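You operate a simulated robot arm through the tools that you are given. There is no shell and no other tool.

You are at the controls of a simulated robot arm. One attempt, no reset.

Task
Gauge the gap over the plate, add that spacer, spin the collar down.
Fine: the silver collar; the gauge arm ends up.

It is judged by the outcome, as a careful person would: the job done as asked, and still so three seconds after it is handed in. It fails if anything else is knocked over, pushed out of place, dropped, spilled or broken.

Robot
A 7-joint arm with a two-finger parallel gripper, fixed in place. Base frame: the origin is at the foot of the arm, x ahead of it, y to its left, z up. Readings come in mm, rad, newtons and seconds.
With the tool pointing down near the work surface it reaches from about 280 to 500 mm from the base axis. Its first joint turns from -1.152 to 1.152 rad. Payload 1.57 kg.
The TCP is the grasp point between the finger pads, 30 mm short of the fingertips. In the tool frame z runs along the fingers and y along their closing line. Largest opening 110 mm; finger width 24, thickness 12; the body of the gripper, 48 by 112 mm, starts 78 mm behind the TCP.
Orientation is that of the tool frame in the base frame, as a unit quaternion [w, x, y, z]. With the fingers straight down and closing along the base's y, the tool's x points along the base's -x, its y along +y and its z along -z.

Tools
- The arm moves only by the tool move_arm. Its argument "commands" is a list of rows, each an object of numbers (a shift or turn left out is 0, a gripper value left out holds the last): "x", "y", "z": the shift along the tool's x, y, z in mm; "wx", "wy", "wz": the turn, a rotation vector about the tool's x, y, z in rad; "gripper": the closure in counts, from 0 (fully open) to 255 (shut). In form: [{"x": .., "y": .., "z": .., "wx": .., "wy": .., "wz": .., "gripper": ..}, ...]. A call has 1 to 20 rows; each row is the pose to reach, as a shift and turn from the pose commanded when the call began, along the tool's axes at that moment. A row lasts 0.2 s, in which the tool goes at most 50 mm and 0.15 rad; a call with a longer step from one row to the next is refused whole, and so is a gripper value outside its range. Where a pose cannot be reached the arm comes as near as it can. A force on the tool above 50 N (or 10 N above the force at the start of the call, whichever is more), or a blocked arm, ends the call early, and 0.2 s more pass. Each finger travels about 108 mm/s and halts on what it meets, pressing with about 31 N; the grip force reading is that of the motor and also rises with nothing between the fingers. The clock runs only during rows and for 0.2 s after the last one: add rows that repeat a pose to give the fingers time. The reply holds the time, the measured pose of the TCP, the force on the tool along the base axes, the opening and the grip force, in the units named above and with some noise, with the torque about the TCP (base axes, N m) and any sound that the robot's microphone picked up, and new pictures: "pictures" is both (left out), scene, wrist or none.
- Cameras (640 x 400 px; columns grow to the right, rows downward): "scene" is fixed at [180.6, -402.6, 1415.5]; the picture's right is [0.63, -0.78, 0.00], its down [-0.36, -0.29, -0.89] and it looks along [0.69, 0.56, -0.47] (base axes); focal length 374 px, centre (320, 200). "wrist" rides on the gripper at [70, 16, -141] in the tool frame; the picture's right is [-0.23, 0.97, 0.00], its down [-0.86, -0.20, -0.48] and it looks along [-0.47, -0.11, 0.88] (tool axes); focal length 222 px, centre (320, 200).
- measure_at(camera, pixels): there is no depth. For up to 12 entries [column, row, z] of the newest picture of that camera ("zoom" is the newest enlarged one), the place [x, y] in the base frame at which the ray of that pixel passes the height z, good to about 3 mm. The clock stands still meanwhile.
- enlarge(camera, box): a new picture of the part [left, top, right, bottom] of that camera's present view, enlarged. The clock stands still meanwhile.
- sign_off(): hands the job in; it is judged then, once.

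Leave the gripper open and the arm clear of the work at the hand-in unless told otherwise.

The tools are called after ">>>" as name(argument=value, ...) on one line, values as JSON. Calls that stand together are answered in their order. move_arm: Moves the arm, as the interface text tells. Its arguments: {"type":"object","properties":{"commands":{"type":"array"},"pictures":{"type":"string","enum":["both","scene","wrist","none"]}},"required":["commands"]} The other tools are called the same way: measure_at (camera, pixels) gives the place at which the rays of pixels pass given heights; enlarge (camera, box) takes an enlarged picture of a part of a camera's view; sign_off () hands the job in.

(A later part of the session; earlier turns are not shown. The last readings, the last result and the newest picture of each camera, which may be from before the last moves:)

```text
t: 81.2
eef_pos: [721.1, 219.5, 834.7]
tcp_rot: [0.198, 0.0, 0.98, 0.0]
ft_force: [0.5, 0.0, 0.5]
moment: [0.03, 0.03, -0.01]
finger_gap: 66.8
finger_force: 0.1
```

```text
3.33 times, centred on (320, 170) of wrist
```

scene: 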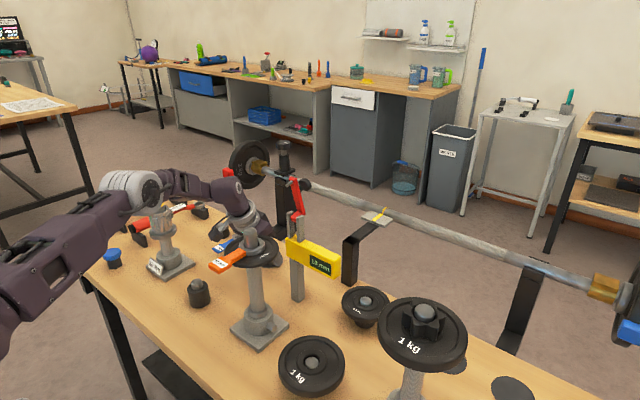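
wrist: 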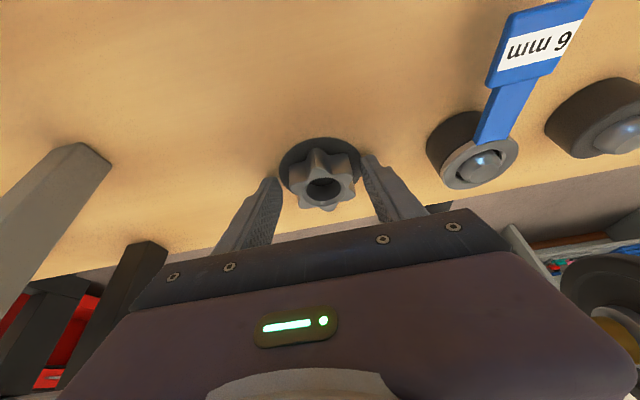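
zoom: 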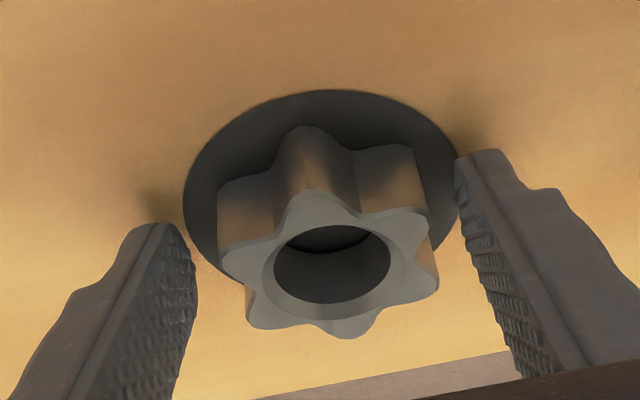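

The fingers are beside the collar with no contact. I close on it.

>>> move_arm(commands=[{"gripper": 140}, {"gripper": 180}, {"gripper": 200}, {"gripper": 200}])

>>> enlarge(camera="wrist", box=[250, 110, 390, 230])

```text
t: 82.2
eef_pos: [721.9, 219.8, 835.7]
tcp_rot: [0.199, 0.0, 0.98, 0.001]
ft_force: [-0.1, 1.2, -0.2]
moment: [0.04, -0.06, 0.05]
finger_gap: 48.5
finger_force: 31.1
```

scene: 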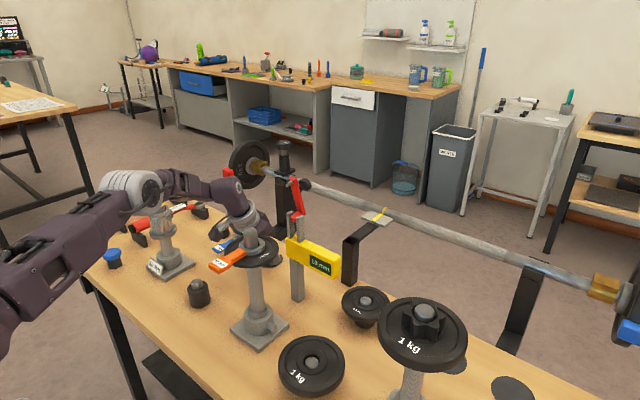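
wrist: 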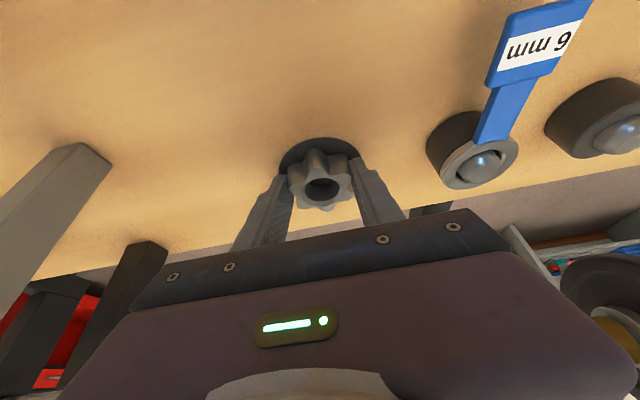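

```text
3.33 times, centred on (320, 170) of wrist
```

zoom: 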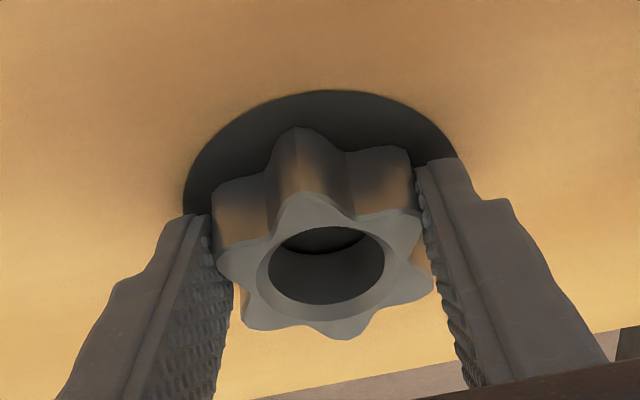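

The collar is gripped at 48.5 mm. I lift slowly straight up by 30 mm and check the hold.

>>> move_arm(commands=[{"x": -0.8, "z": -1.8}, {"x": -1.6, "z": -3.7}, {"x": -3.1, "z": -7.4}, {"x": -4.7, "z": -11.1}, {"x": -6.2, "z": -14.7}, {"x": -7.8, "z": -18.4}, {"x": -9.7, "z": -23}, {"x": -11.7, "z": -27.6}, {"x": -11.7, "z": -27.6}])

>>> enlarge(camera="wrist", box=[250, 110, 390, 230])

```text
t: 84.2
eef_pos: [721.0, 218.2, 864.5]
tcp_rot: [0.199, 0.0, 0.98, 0.0]
ft_force: [-0.5, -0.3, -1.7]
moment: [-0.01, 0.07, -0.03]
finger_gap: 47.8
finger_force: 31.2
```

scene: 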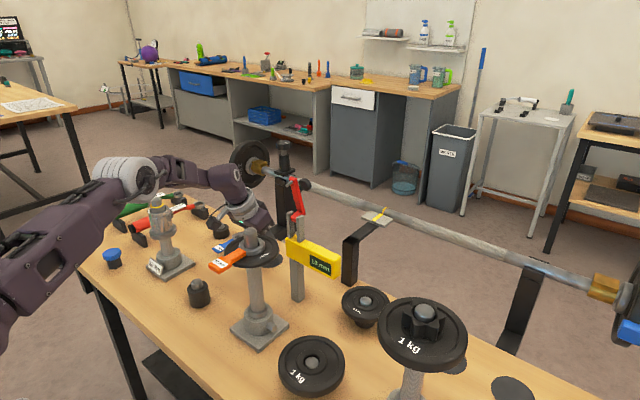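
wrist: 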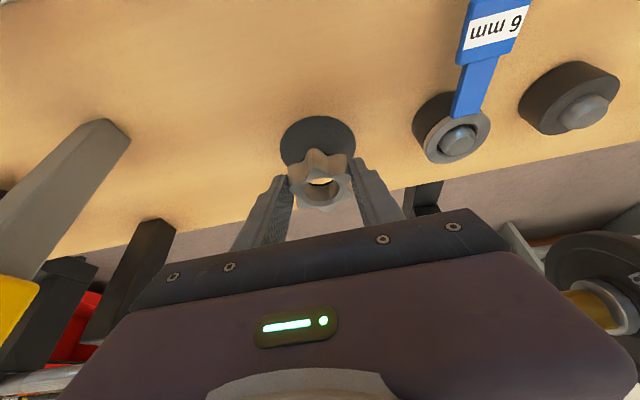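

```text
3.33 times, centred on (320, 170) of wrist
```

zoom: 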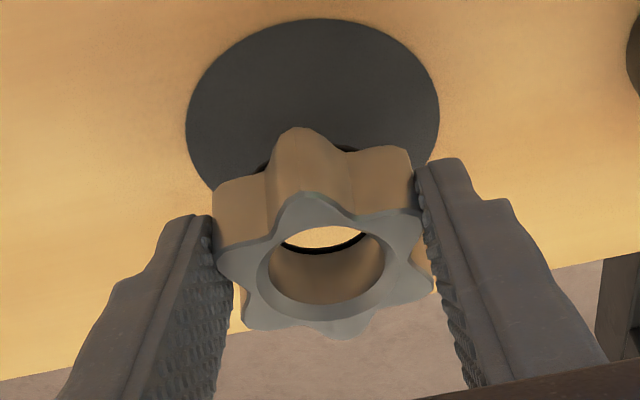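

The collar is held level. I raise it, then carry it round, first back in −x and then across in −y, to above the post.

>>> move_arm(commands=[{"x": -11.7, "z": -27.6}, {"x": -23.4, "z": -55.3}, {"x": -35, "z": -82.9}, {"x": -46.7, "z": -110.5}, {"x": -46.7, "z": -110.5}], pictures="none")

>>> move_arm(commands=[{"x": 16, "y": 0, "z": -35}, {"x": 40, "z": -58}, {"x": 65, "z": -82}, {"x": 90, "z": -106}, {"x": 115, "z": -130}, {"x": 118, "z": -185}, {"x": 118, "z": -185}], pictures="none")

```text
t: 85.4
eef_pos: [720.7, 217.9, 986.7]
tcp_rot: [0.198, 0.0, 0.98, 0.0]
ft_force: [0.5, -0.5, -2.5]
moment: [-0.02, 0.04, 0.0]
finger_gap: 48.2
finger_force: 30.7
```

```text
refused: row 6 steps farther than a row can; nothing moved
```

One step was too long, so nothing moved. I resend with even steps.

>>> move_arm(commands=[{"x": 19, "z": -32.2}, {"x": 37.9, "z": -64.3}, {"x": 56.9, "z": -96.5}, {"x": 75.9, "z": -128.7}, {"x": 94.8, "z": -160.8}, {"x": 113.8, "z": -193}, {"x": 113.8, "z": -193}], pictures="none")

>>> move_arm(commands=[{"y": -30}, {"y": -60}, {"y": -90}, {"y": -120}, {"y": -145}, {"y": -157}, {"y": -157}])

>>> enlarge(camera="scene", box=[210, 180, 300, 260])

>>> enlarge(camera="wrist", box=[240, 100, 400, 230])

```text
t: 87.0
eef_pos: [539.2, 220.2, 1118.7]
tcp_rot: [0.198, 0.001, 0.98, 0.0]
ft_force: [0.3, -0.1, -2.8]
moment: [-0.01, 0.05, 0.01]
finger_gap: 48.2
finger_force: 31.0
```

```text
t: 88.6
eef_pos: [542.4, 62.5, 1118.9]
tcp_rot: [0.198, 0.0, 0.98, 0.001]
ft_force: [-0.5, 0.1, -2.7]
moment: [0.02, 0.05, -0.02]
finger_gap: 48.2
finger_force: 30.6
```

scene: 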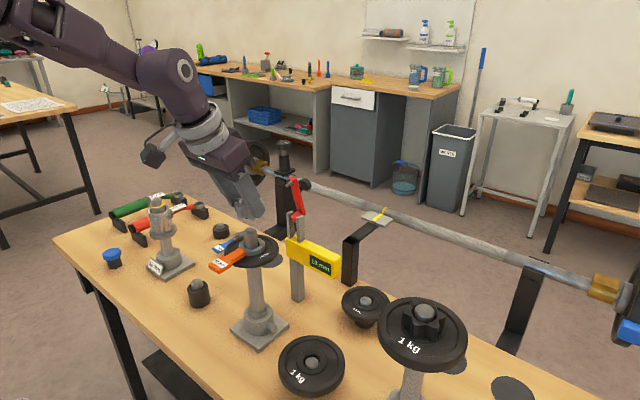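
wrist: 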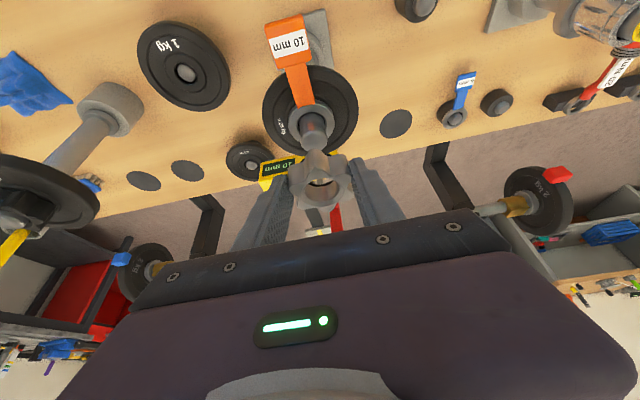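

```text
5.00 times, centred on (255, 220) of scene
```

zoom: 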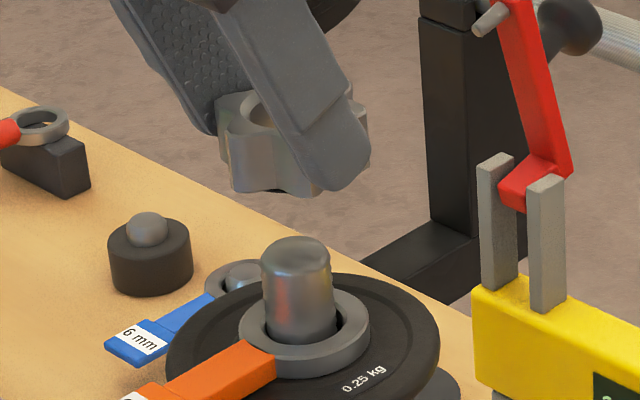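

```text
3.08 times, centred on (320, 165) of wrist
```

zoom: 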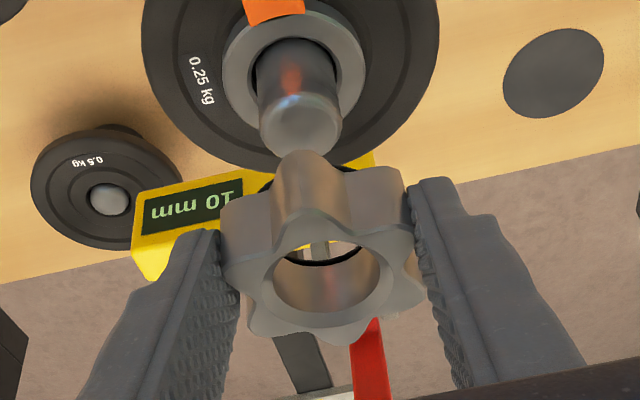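

Both views show the collar above the post. From the wrist picture, the collar axis is about 2.3 mm too far in +y and 1.2 mm in +x. I correct that and lower 30 mm, keeping it above the post top.

>>> move_arm(commands=[{"x": 1.1, "y": -2.3, "z": -0.4}, {"x": 5, "y": -2.3, "z": 8.8}, {"x": 8.9, "y": -2.3, "z": 18}, {"x": 12.8, "y": -2.3, "z": 27.2}, {"x": 12.8, "y": -2.3, "z": 27.2}])

>>> enlarge(camera="scene", box=[225, 200, 285, 255])

>>> enlarge(camera="wrist", box=[260, 120, 380, 220])

```text
t: 89.8
eef_pos: [540.3, 60.0, 1089.0]
tcp_rot: [0.198, 0.0, 0.98, 0.0]
ft_force: [-0.3, -1.1, -1.1]
moment: [0.01, 0.04, 0.03]
finger_gap: 47.9
finger_force: 30.9
```

scene: 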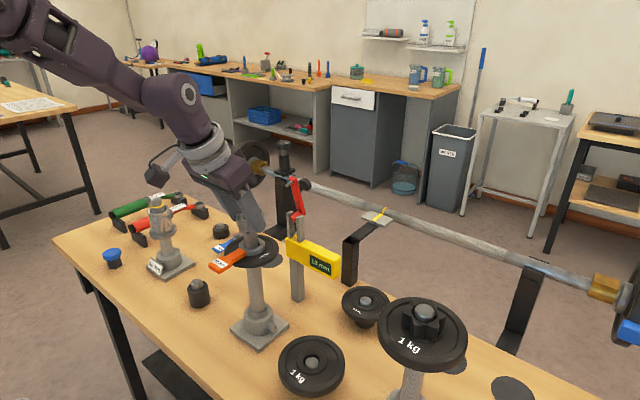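
wrist: 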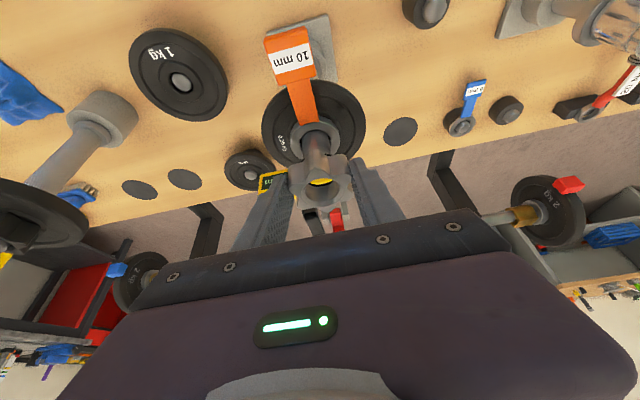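

```text
7.27 times, centred on (255, 228) of scene
```

zoom: 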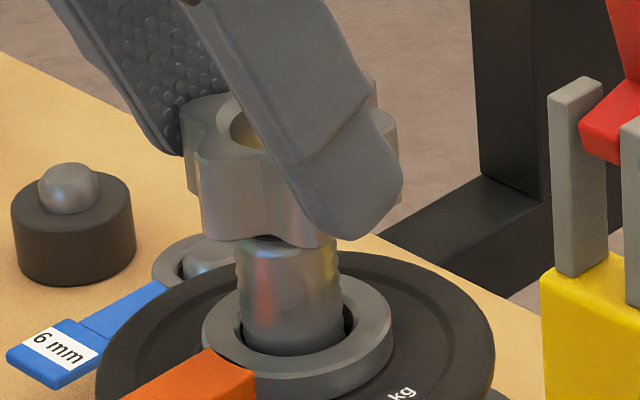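

```text
4.00 times, centred on (320, 170) of wrist
```

zoom: 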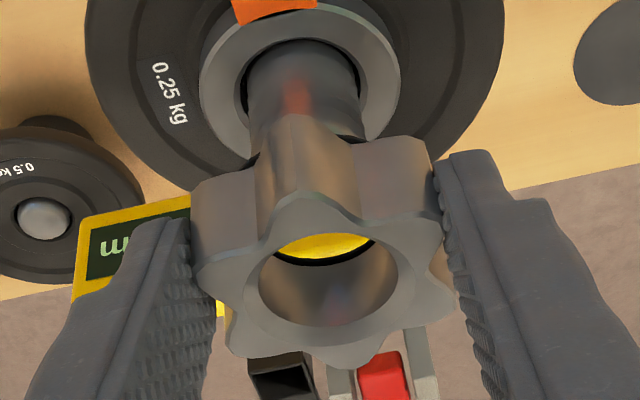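

The collar is just above the post top. The scene view hints at an offset, so I zoom tighter on both to measure it.

>>> enlarge(camera="scene", box=[232, 205, 277, 250])

>>> enlarge(camera="wrist", box=[285, 125, 355, 205])

```text
8.89 times, centred on (254, 228) of scene
```

zoom: 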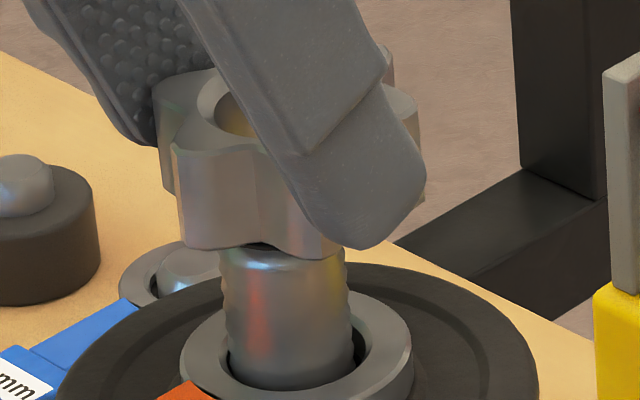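

```text
5.00 times, centred on (320, 165) of wrist
```

zoom: 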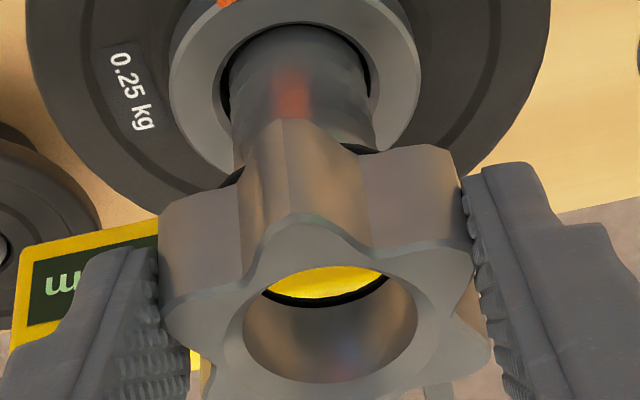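

I need a clearer look at the collar's edges around the near finger, so I zoom in further.

>>> enlarge(camera="scene", box=[250, 208, 272, 236])

>>> enlarge(camera="scene", box=[233, 212, 263, 240])

```text
14.29 times, centred on (261, 222) of scene
```

zoom: 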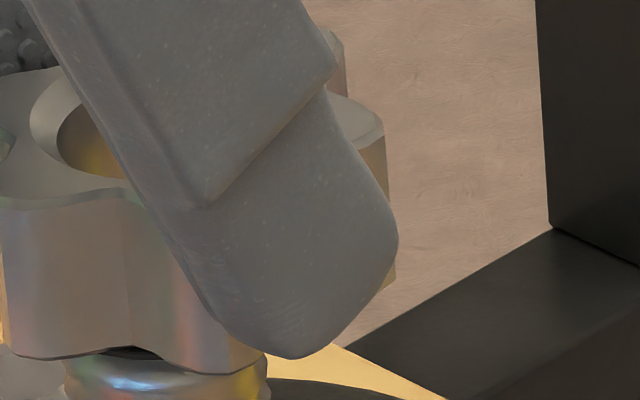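

```text
14.29 times, centred on (248, 226) of scene
```

zoom: 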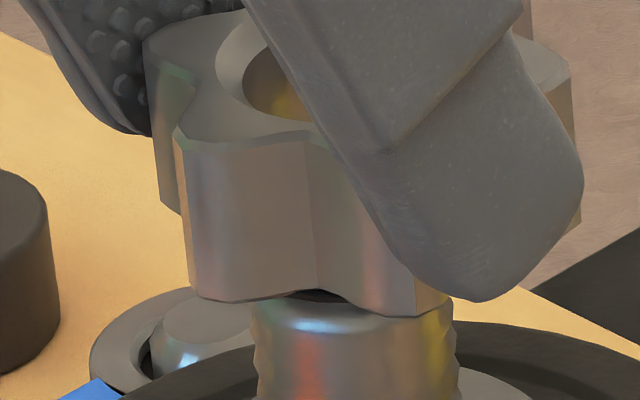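

My two views disagree by a few mm. I query the same pixels several times to average out the measuring noise, for the collar's top centre and the post.

>>> measure_at(camera="scene", pixels=[[250.65, 216.1, 1079], [250.65, 216.1, 1079], [250.65, 216.1, 1079], [250.65, 216.1, 1079], [249.75, 232.5, 1047], [249.75, 232.5, 1047], [249.75, 232.5, 1047], [249.75, 232.5, 1047], [258.8, 225.5, 1070], [258.8, 225.5, 1070], [258.8, 225.5, 1070], [258.8, 225.5, 1070]])

>>> measure_at(camera="wrist", pixels=[[322.1, 190.5, 1079], [322.1, 190.5, 1079], [322.1, 190.5, 1079], [322.1, 190.5, 1079], [315, 141, 1016], [315, 141, 1016], [315, 141, 1016], [315, 141, 1016]])

```text
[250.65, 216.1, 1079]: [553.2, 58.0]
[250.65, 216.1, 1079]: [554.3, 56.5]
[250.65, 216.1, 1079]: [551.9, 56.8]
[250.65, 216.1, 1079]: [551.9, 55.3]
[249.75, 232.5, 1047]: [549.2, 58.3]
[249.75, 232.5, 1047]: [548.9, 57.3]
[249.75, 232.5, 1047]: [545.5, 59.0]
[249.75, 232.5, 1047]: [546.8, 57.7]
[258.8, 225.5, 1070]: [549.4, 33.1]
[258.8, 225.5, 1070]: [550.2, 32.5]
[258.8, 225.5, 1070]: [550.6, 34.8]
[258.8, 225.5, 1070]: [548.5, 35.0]
```

```text
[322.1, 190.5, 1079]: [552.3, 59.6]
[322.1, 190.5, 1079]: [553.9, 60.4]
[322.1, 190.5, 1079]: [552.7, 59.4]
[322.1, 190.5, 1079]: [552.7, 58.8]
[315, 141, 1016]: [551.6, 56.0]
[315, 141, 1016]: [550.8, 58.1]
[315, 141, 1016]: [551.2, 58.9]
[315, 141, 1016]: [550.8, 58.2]
```

Averaged, the scene puts the collar a few mm too far in +x, while the wrist view is ambiguous because the post top is hidden. I raise 28 mm so the wrist camera sees both the collar and the post top, and measure both from one picture.

>>> move_arm(commands=[{"x": -5.5, "z": -12.9}, {"x": -10.9, "z": -25.8}, {"x": -10.9, "z": -25.8}])

>>> enlarge(camera="wrist", box=[285, 110, 355, 210])

```text
t: 90.6
eef_pos: [540.8, 59.1, 1117.7]
tcp_rot: [0.199, 0.0, 0.98, 0.001]
ft_force: [0.2, 0.0, -2.8]
moment: [0.02, 0.01, 0.01]
finger_gap: 48.3
finger_force: 31.0
```

scene: 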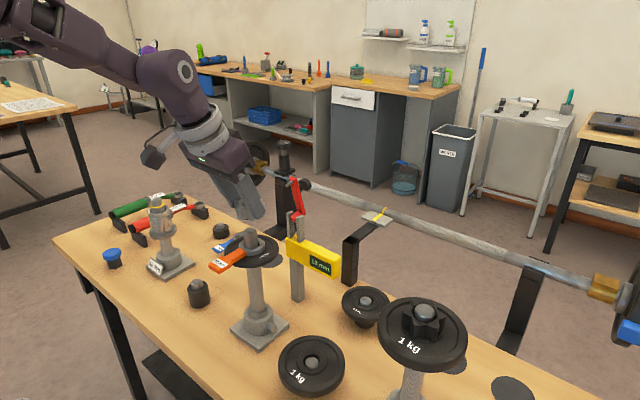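
wrist: 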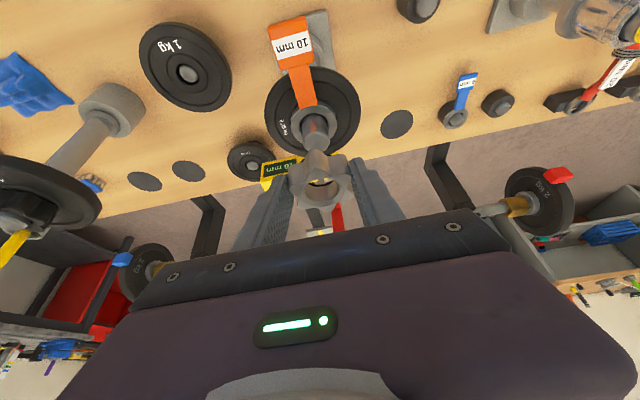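

```text
4.00 times, centred on (320, 160) of wrist
```

zoom: 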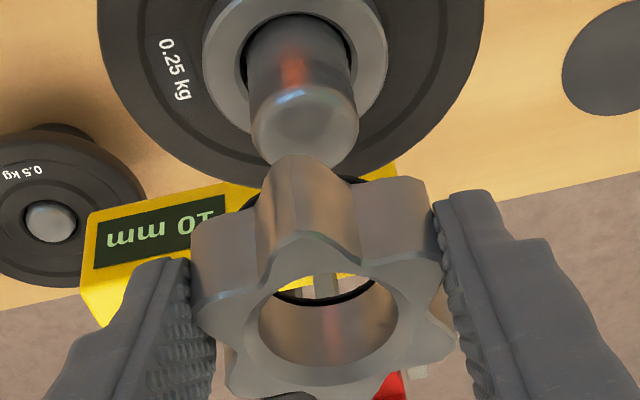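

Now the post top (zoom (305,128)) and the collar hole (zoom (328,320)) are visible in the same picture. I measure both with repeats.

>>> measure_at(camera="wrist", pixels=[[316.25, 142, 1046], [316.25, 142, 1046], [316.25, 142, 1046], [316.25, 142, 1046], [316.25, 142, 1046], [316.25, 142, 1046], [322, 190, 1107], [322, 190, 1107], [322, 190, 1107], [322, 190, 1107], [322, 190, 1107], [322, 190, 1107]])

>>> measure_at(camera="wrist", pixels=[[316.25, 142, 1042], [316.25, 142, 1042], [322, 190, 1103], [322, 190, 1103], [303, 142, 1040], [329.5, 142, 1040], [303, 142, 1040], [329.5, 142, 1040], [304.5, 190, 1107], [339.5, 190, 1107], [304.5, 190, 1107], [339.5, 190, 1107]])

```text
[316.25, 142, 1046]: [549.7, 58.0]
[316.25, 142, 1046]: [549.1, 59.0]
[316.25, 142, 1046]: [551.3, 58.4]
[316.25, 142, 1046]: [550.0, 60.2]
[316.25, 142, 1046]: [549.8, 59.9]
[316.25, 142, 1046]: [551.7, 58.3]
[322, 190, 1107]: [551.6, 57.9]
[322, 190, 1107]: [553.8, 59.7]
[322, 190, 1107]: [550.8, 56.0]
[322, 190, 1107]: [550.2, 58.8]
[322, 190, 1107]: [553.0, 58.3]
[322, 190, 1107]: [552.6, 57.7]
```

```text
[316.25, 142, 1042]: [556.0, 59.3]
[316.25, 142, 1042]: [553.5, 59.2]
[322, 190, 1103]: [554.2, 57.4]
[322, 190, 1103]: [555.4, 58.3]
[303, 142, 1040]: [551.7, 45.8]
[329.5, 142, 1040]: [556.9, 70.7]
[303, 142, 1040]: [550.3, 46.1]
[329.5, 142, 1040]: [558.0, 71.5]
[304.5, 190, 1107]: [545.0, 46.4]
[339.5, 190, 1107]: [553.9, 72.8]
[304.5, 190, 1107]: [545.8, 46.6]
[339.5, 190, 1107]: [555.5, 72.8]
```

In the wrist camera the collar is offset from the post by about (+1.7,−0.9) mm. The scene says about (+5,−1). I take the middle, shift (−3,+1), lower back to just above the post, and compare in the scene again.

>>> move_arm(commands=[{"x": 2.8, "y": 1, "z": -1.2}, {"x": 6.5, "y": 1, "z": 7.7}, {"x": 10.3, "y": 1, "z": 16.6}, {"x": 14, "y": 1, "z": 25.5}, {"x": 14, "y": 1, "z": 25.5}])

>>> enlarge(camera="scene", box=[230, 208, 268, 246])

```text
t: 91.8
eef_pos: [537.5, 60.5, 1085.6]
tcp_rot: [0.199, -0.001, 0.98, 0.001]
ft_force: [0.4, -0.1, -2.1]
moment: [0.01, 0.03, 0.02]
finger_gap: 48.0
finger_force: 31.0
```

scene: 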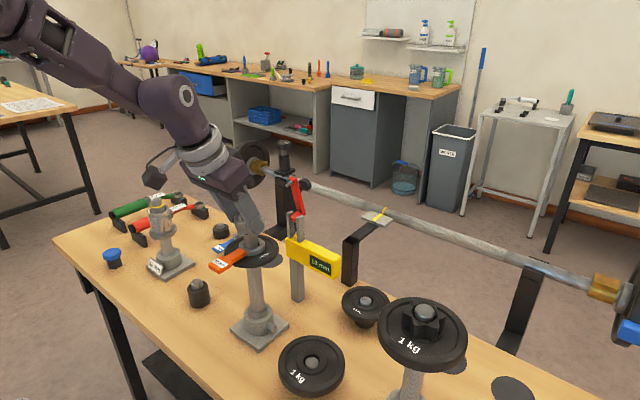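
wrist: 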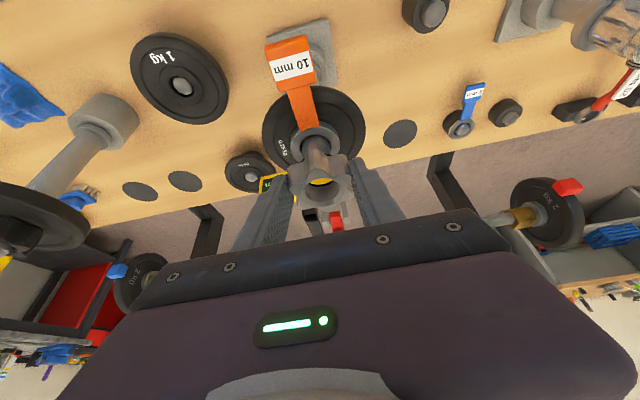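

```text
10.53 times, centred on (249, 227) of scene
```

zoom: 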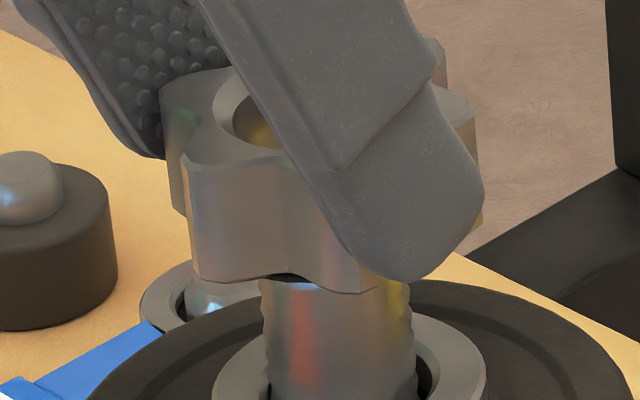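

The collar is now within about 1 mm of the post axis in the scene. I lower gently 4 mm and read the force.

>>> move_arm(commands=[{"x": 0.8, "z": 1.8}, {"x": 1.6, "z": 3.7}, {"x": 1.6, "z": 3.7}], pictures="none")

>>> move_arm(commands=[{"x": 0.4, "z": 0.9}, {"x": 0.8, "z": 1.8}, {"x": 0.8, "z": 1.8}], pictures="none")

>>> move_arm(commands=[{"x": 0.4, "z": 0.9}, {"x": 0.8, "z": 1.8}, {"x": 0.8, "z": 1.8}], pictures="scene")

>>> enlarge(camera="scene", box=[230, 208, 268, 246])

```text
t: 92.6
eef_pos: [536.1, 60.8, 1084.3]
tcp_rot: [0.198, -0.001, 0.98, 0.0]
ft_force: [-0.9, 0.2, -2.6]
moment: [-0.06, 0.01, -0.03]
finger_gap: 48.4
finger_force: 31.1
```

```text
t: 93.4
eef_pos: [535.9, 60.8, 1082.1]
tcp_rot: [0.199, 0.0, 0.98, -0.001]
ft_force: [-0.4, 0.4, -3.1]
moment: [-0.02, 0.05, 0.0]
finger_gap: 48.1
finger_force: 31.4
```

```text
t: 94.2
eef_pos: [536.4, 60.8, 1079.9]
tcp_rot: [0.198, 0.0, 0.98, 0.0]
ft_force: [0.0, -0.1, -2.0]
moment: [0.0, 0.07, -0.02]
finger_gap: 47.9
finger_force: 31.0
```

scene: 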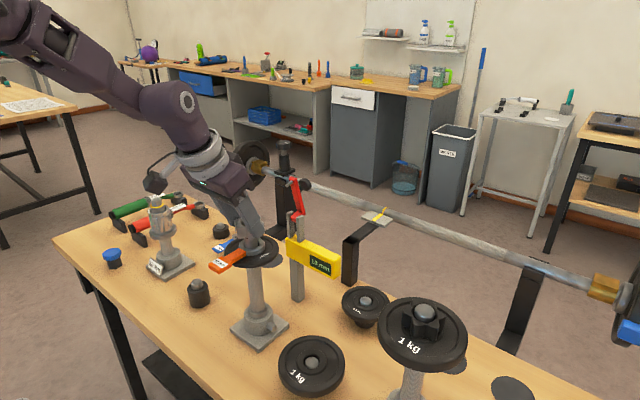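

```text
10.53 times, centred on (249, 227) of scene
```

zoom: 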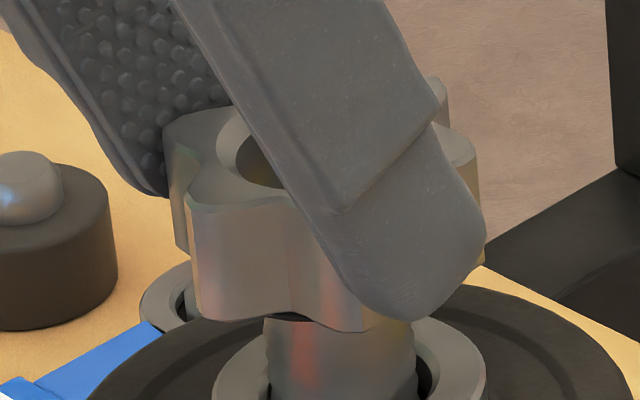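

There is still no contact force, so the collar is starting over the post. I continue in 2 mm moves.

>>> move_arm(commands=[{"x": 0.4, "z": 0.9}, {"x": 0.8, "z": 1.8}, {"x": 0.8, "z": 1.8}], pictures="none")

>>> move_arm(commands=[{"x": 0.4, "z": 0.9}, {"x": 0.8, "z": 1.8}, {"x": 0.8, "z": 1.8}], pictures="both")

>>> enlarge(camera="wrist", box=[270, 120, 370, 220])

>>> enlarge(camera="scene", box=[230, 208, 268, 246])

```text
t: 95.0
eef_pos: [536.1, 61.1, 1078.1]
tcp_rot: [0.199, 0.0, 0.98, 0.0]
ft_force: [-0.4, -0.1, -1.6]
moment: [-0.01, 0.04, -0.03]
finger_gap: 48.5
finger_force: 31.3
```

```text
t: 95.8
eef_pos: [536.3, 60.9, 1075.2]
tcp_rot: [0.199, 0.0, 0.98, 0.0]
ft_force: [-0.7, -0.3, -2.3]
moment: [-0.02, 0.04, 0.03]
finger_gap: 48.0
finger_force: 31.1
```

scene: 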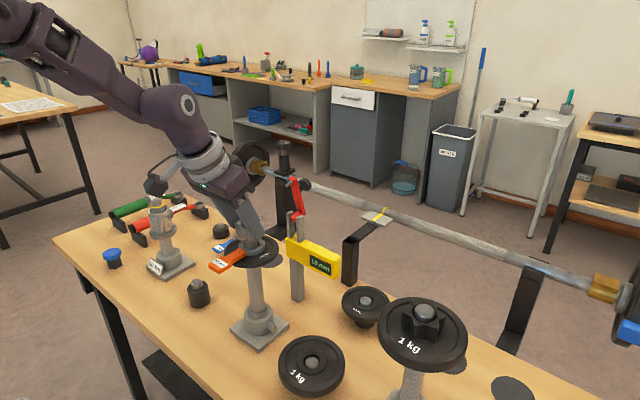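
wrist: 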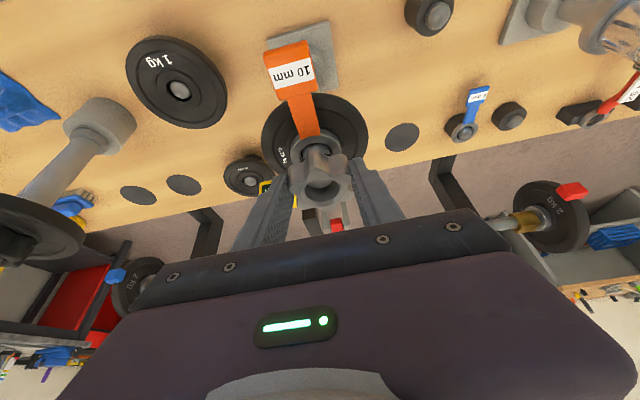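

```text
4.00 times, centred on (320, 170) of wrist
```

zoom: 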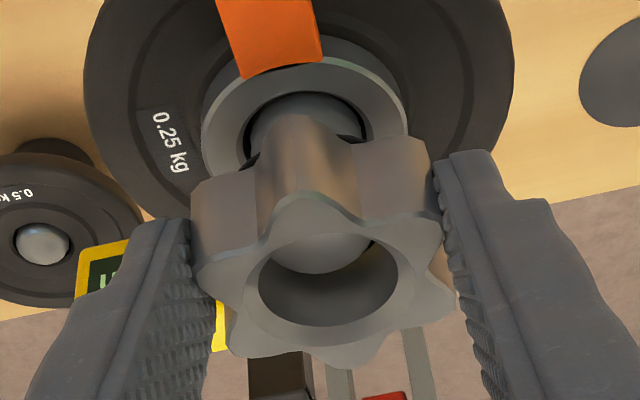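

```text
10.53 times, centred on (249, 227) of scene
```

zoom: 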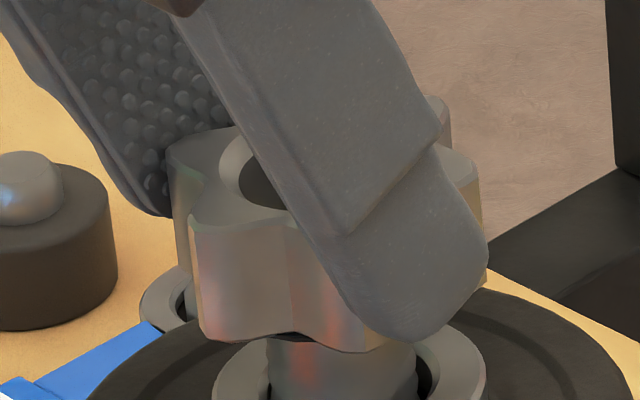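

The wrist view shows the post's dome inside the collar's hole. I continue down in 2 mm steps to find where it meets resistance.

>>> move_arm(commands=[{"x": 0.4, "z": 0.9}, {"x": 0.8, "z": 1.8}, {"x": 0.8, "z": 1.8}], pictures="none")

>>> move_arm(commands=[{"x": 0.4, "z": 0.9}, {"x": 0.8, "z": 1.8}, {"x": 0.8, "z": 1.8}], pictures="both")

>>> enlarge(camera="wrist", box=[270, 120, 370, 220])

>>> enlarge(camera="scene", box=[230, 208, 268, 246])

```text
t: 96.6
eef_pos: [536.4, 60.4, 1074.1]
tcp_rot: [0.198, -0.001, 0.98, 0.0]
ft_force: [-0.6, 1.2, -2.1]
moment: [0.0, 0.02, -0.01]
finger_gap: 48.2
finger_force: 31.2
```

```text
t: 97.4
eef_pos: [536.2, 59.3, 1072.8]
tcp_rot: [0.198, -0.001, 0.98, 0.0]
ft_force: [-0.3, 0.1, -1.9]
moment: [-0.01, 0.06, 0.01]
finger_gap: 48.3
finger_force: 30.7
```

scene: 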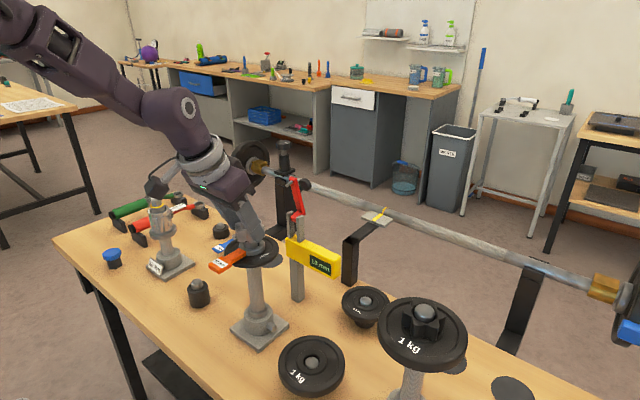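
wrist: 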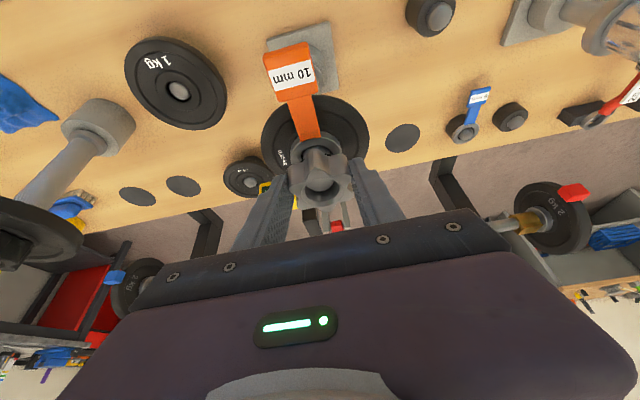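

```text
4.00 times, centred on (320, 170) of wrist
```

zoom: 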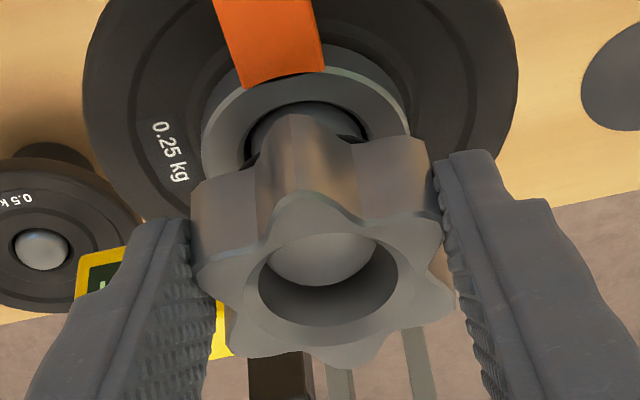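

```text
10.53 times, centred on (249, 227) of scene
```

zoom: 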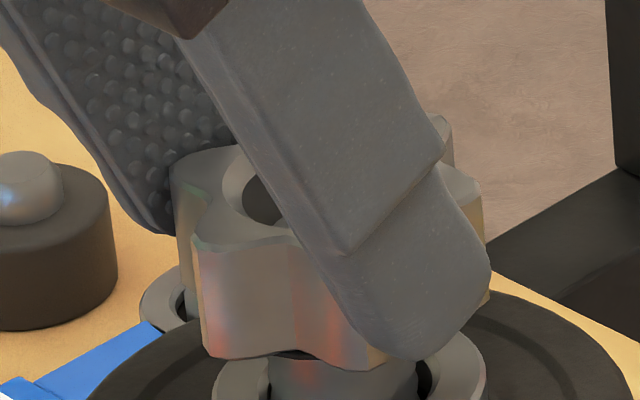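

Still free. I continue lowering in 3 mm steps, watching for contact.

>>> move_arm(commands=[{"x": 0.6, "z": 1.4}, {"x": 1.2, "z": 2.8}, {"x": 1.2, "z": 2.8}], pictures="none")

>>> move_arm(commands=[{"x": 0.6, "z": 1.4}, {"x": 1.2, "z": 2.8}, {"x": 1.2, "z": 2.8}], pictures="both")

>>> enlarge(camera="wrist", box=[270, 120, 370, 220])

>>> enlarge(camera="scene", box=[230, 208, 268, 246])

```text
t: 98.2
eef_pos: [537.2, 60.6, 1069.0]
tcp_rot: [0.198, -0.001, 0.98, 0.001]
ft_force: [-2.6, -0.6, -1.1]
moment: [-0.09, 0.08, -0.01]
finger_gap: 48.2
finger_force: 30.6
```

```text
t: 99.0
eef_pos: [537.0, 61.5, 1066.0]
tcp_rot: [0.199, 0.0, 0.98, 0.0]
ft_force: [-1.8, -1.6, 0.4]
moment: [-0.02, 0.04, 0.01]
finger_gap: 48.2
finger_force: 30.8
```

scene: 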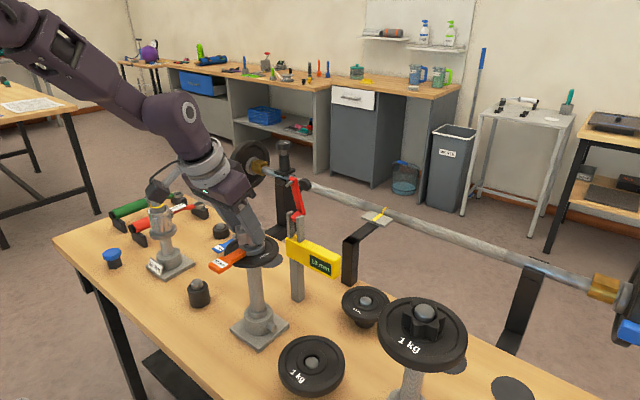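
wrist: 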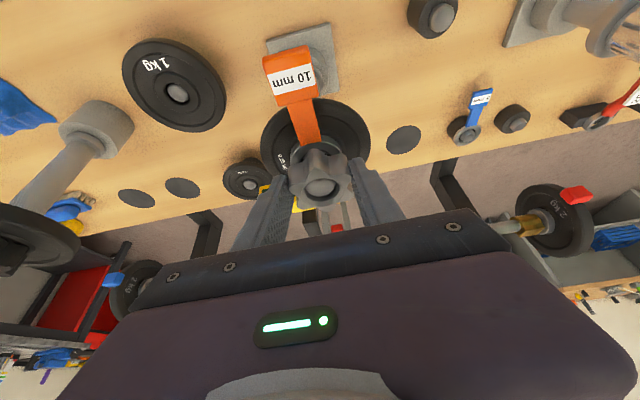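

```text
4.00 times, centred on (320, 170) of wrist
```

zoom: 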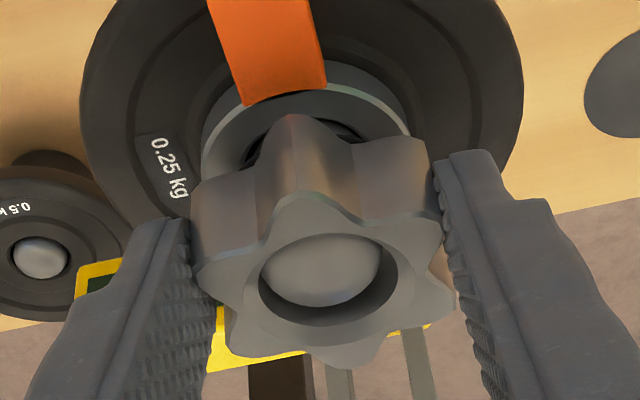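

```text
10.53 times, centred on (249, 227) of scene
```

zoom: 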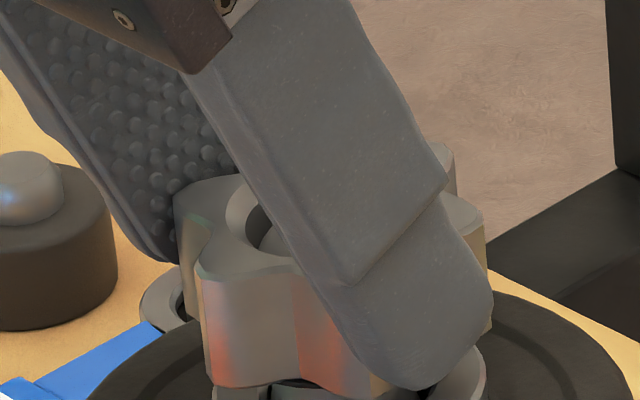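

A slight side force (−1.8,−1.6 N) shows the post touching the hole's −x/−y wall. I shift the collar (−1.2,−1.2) mm and continue down gently.

>>> move_arm(commands=[{"x": 1.1, "y": -1.2, "z": -0.5}, {"x": 1.1, "y": -1.2, "z": -0.5}], pictures="none")

>>> move_arm(commands=[{"x": 0.4, "z": 0.9}, {"x": 0.8, "z": 1.8}, {"x": 0.8, "z": 1.8}], pictures="none")

>>> move_arm(commands=[{"x": 0.4, "z": 0.9}, {"x": 0.8, "z": 1.8}, {"x": 0.8, "z": 1.8}], pictures="both")

>>> enlarge(camera="wrist", box=[270, 120, 370, 220])

>>> enlarge(camera="scene", box=[230, 212, 270, 252])

```text
t: 99.6
eef_pos: [535.4, 59.2, 1066.4]
tcp_rot: [0.198, 0.0, 0.98, 0.0]
ft_force: [-0.4, -0.2, -1.3]
moment: [0.0, 0.02, 0.01]
finger_gap: 48.3
finger_force: 30.9
```

```text
t: 100.4
eef_pos: [535.8, 59.0, 1064.5]
tcp_rot: [0.199, 0.0, 0.98, 0.001]
ft_force: [0.0, 0.5, -1.8]
moment: [-0.03, 0.02, -0.01]
finger_gap: 47.9
finger_force: 31.8
```

```text
t: 101.2
eef_pos: [535.3, 60.4, 1062.0]
tcp_rot: [0.2, -0.001, 0.98, 0.0]
ft_force: [6.1, 2.4, -1.2]
moment: [0.04, -0.23, 0.0]
finger_gap: 47.6
finger_force: 30.8
```

scene: 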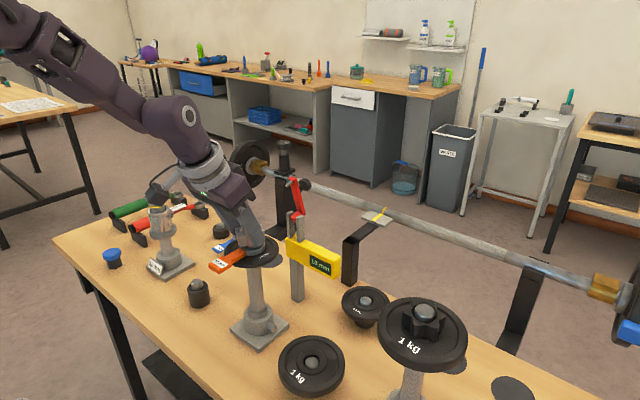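
wrist: 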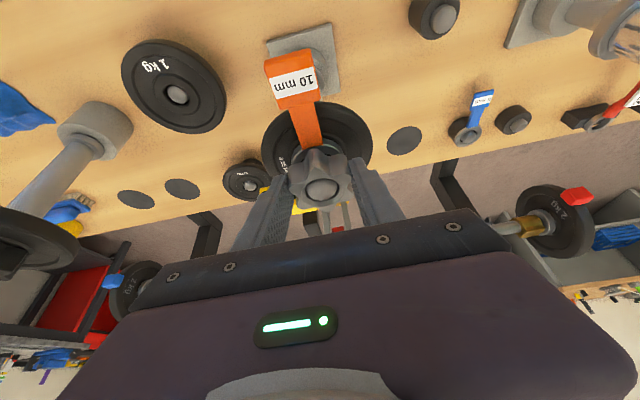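

```text
4.00 times, centred on (320, 170) of wrist
```

zoom: 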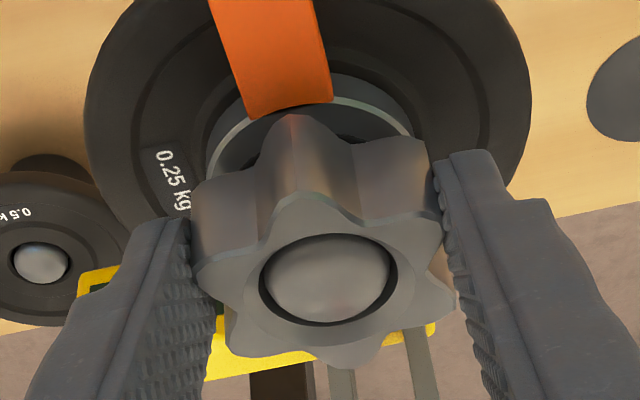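

```text
10.00 times, centred on (250, 232) of scene
```

zoom: 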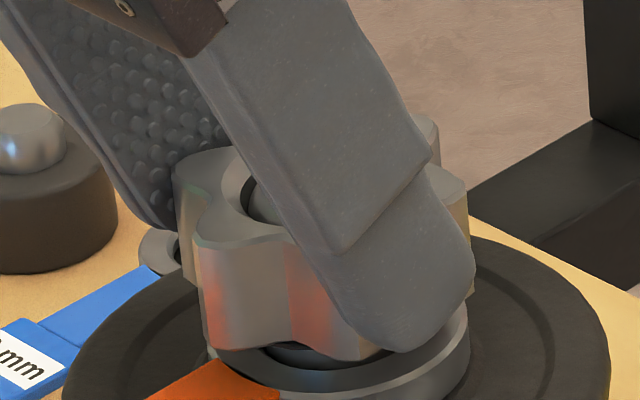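

The force is now +6 N in x, so I overcorrected. I shift back (+0.8,+0.4) mm and lower 2 mm more.

>>> move_arm(commands=[{"x": -0.7, "y": 0.4, "z": 0.3}, {"x": -0.7, "y": 0.4, "z": 0.3}], pictures="none")

>>> move_arm(commands=[{"x": 0.4, "z": 0.9}, {"x": 0.8, "z": 1.8}, {"x": 0.8, "z": 1.8}], pictures="none")

>>> move_arm(commands=[{"x": 0.4, "z": 0.9}, {"x": 0.8, "z": 1.8}, {"x": 0.8, "z": 1.8}], pictures="both")

>>> enlarge(camera="scene", box=[230, 212, 270, 252])

```text
t: 101.8
eef_pos: [535.8, 59.6, 1061.5]
tcp_rot: [0.198, 0.0, 0.98, 0.001]
ft_force: [-0.4, 1.5, 0.1]
moment: [0.11, -0.76, -0.01]
finger_gap: 47.9
finger_force: 30.7
```

```text
t: 102.6
eef_pos: [536.9, 60.2, 1061.3]
tcp_rot: [0.2, 0.0, 0.98, 0.0]
ft_force: [-1.0, 2.6, 20.4]
moment: [-0.02, 0.25, -0.02]
finger_gap: 48.2
finger_force: 30.8
```

```text
t: 103.4
eef_pos: [536.8, 61.5, 1058.1]
tcp_rot: [0.2, 0.0, 0.98, 0.0]
ft_force: [-1.1, 2.7, 25.7]
moment: [0.01, -0.16, 0.03]
finger_gap: 48.2
finger_force: 30.9
```

scene: 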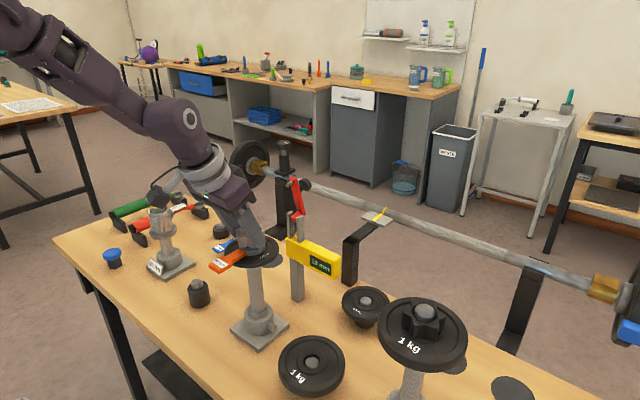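
wrist: 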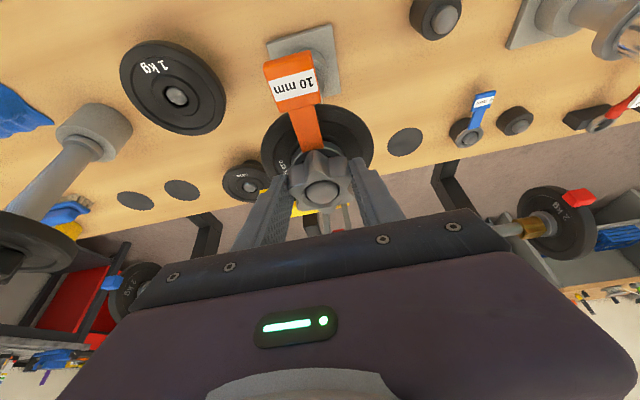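

```text
10.00 times, centred on (250, 232) of scene
```

zoom: 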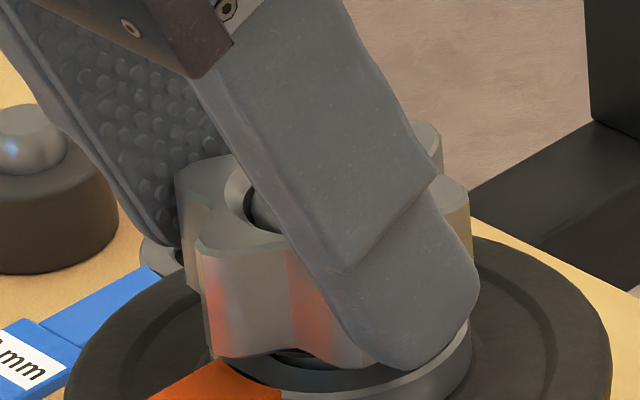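

Vertical resistance of 20–26 N has appeared, so the collar has reached the thread and needs turning. I relieve the push by raising 2 mm and read the force before spinning.

>>> move_arm(commands=[{"x": -0.4, "z": -0.9}, {"x": -0.8, "z": -1.8}, {"x": -0.8, "z": -1.8}], pictures="none")

>>> enlarge(camera="scene", box=[235, 222, 265, 252])

>>> enlarge(camera="wrist", box=[270, 120, 370, 220])

```text
t: 104.2
eef_pos: [535.7, 59.7, 1059.2]
tcp_rot: [0.198, 0.0, 0.98, 0.0]
ft_force: [7.4, 5.5, 2.9]
moment: [0.15, -0.91, 0.06]
finger_gap: 48.2
finger_force: 31.1
```

```text
13.33 times, centred on (250, 237) of scene
```

zoom: 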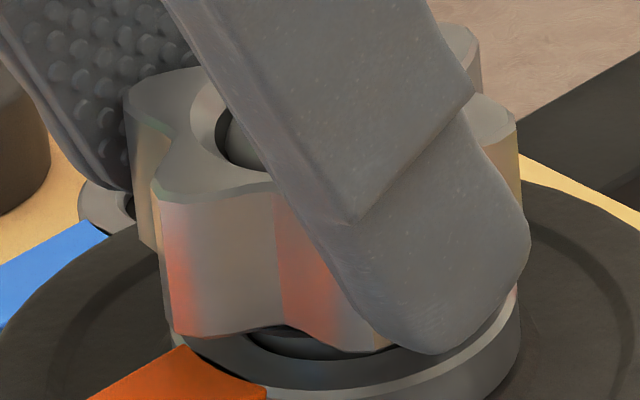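

```text
4.00 times, centred on (320, 170) of wrist
```

zoom: 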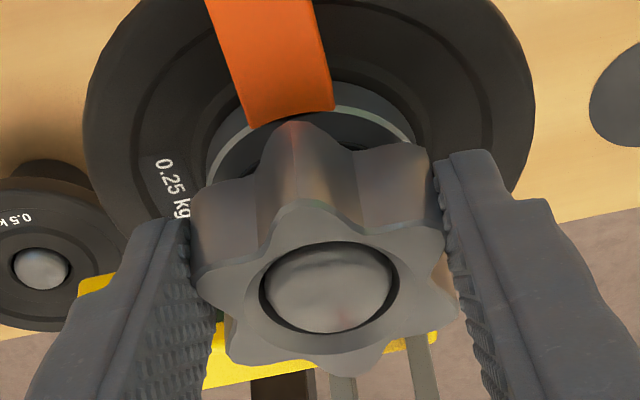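

The gap to the spacer is only about 7 mm. I start turning clockwise (seen from above) by 30°, with the tool swinging about the post axis and a slight downward feed, and watch the forces.

>>> move_arm(commands=[{"x": -0.62, "y": 2.2, "z": 0.37, "wx": 0.051, "wz": 0.1206}, {"x": -0.88, "y": 3.86, "z": 0.59, "wx": 0.102, "wz": 0.241}, {"x": -1.35, "y": 5.47, "z": 0.89, "wx": 0.153, "wz": 0.362}, {"x": -2.0, "y": 7.0, "z": 1.28, "wx": 0.204, "wz": 0.482}, {"x": -2.0, "y": 7.0, "z": 1.28, "wx": 0.204, "wz": 0.482}])

>>> enlarge(camera="scene", box=[235, 222, 265, 252])

>>> enlarge(camera="wrist", box=[270, 120, 370, 220])

```text
t: 105.4
eef_pos: [537.0, 66.8, 1059.6]
tcp_rot: [0.192, 0.254, 0.946, -0.052]
ft_force: [4.0, 2.2, -1.8]
moment: [0.2, 0.0, 0.03]
finger_gap: 47.8
finger_force: 31.0
```

scene: 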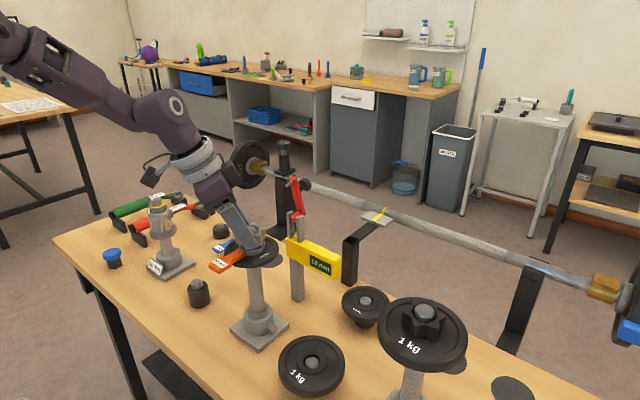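
wrist: 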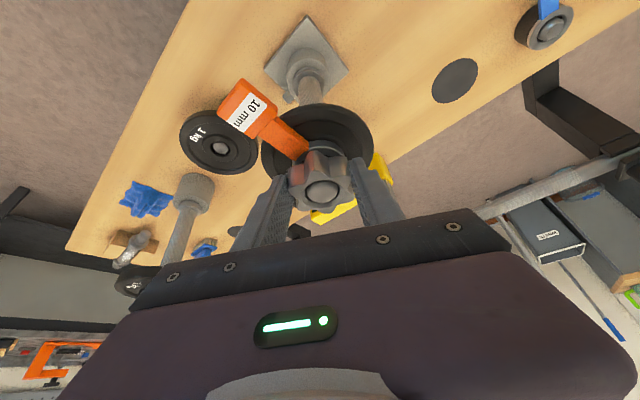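

```text
13.33 times, centred on (250, 237) of scene
```

zoom: 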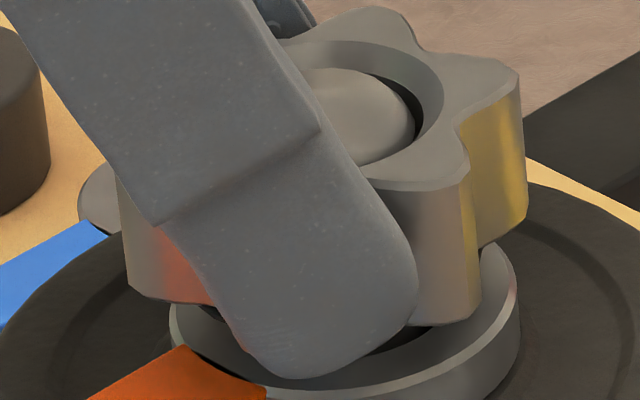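

```text
4.00 times, centred on (320, 170) of wrist
```

zoom: 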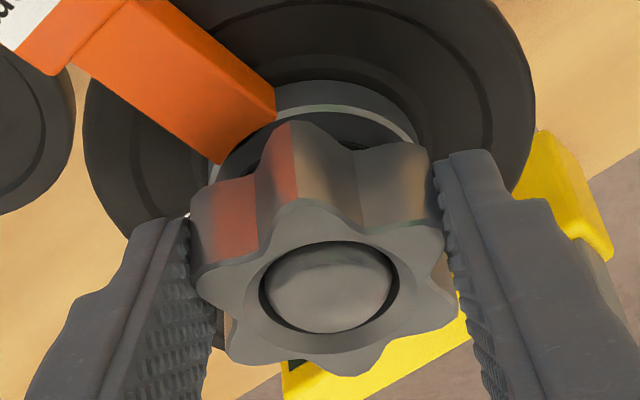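

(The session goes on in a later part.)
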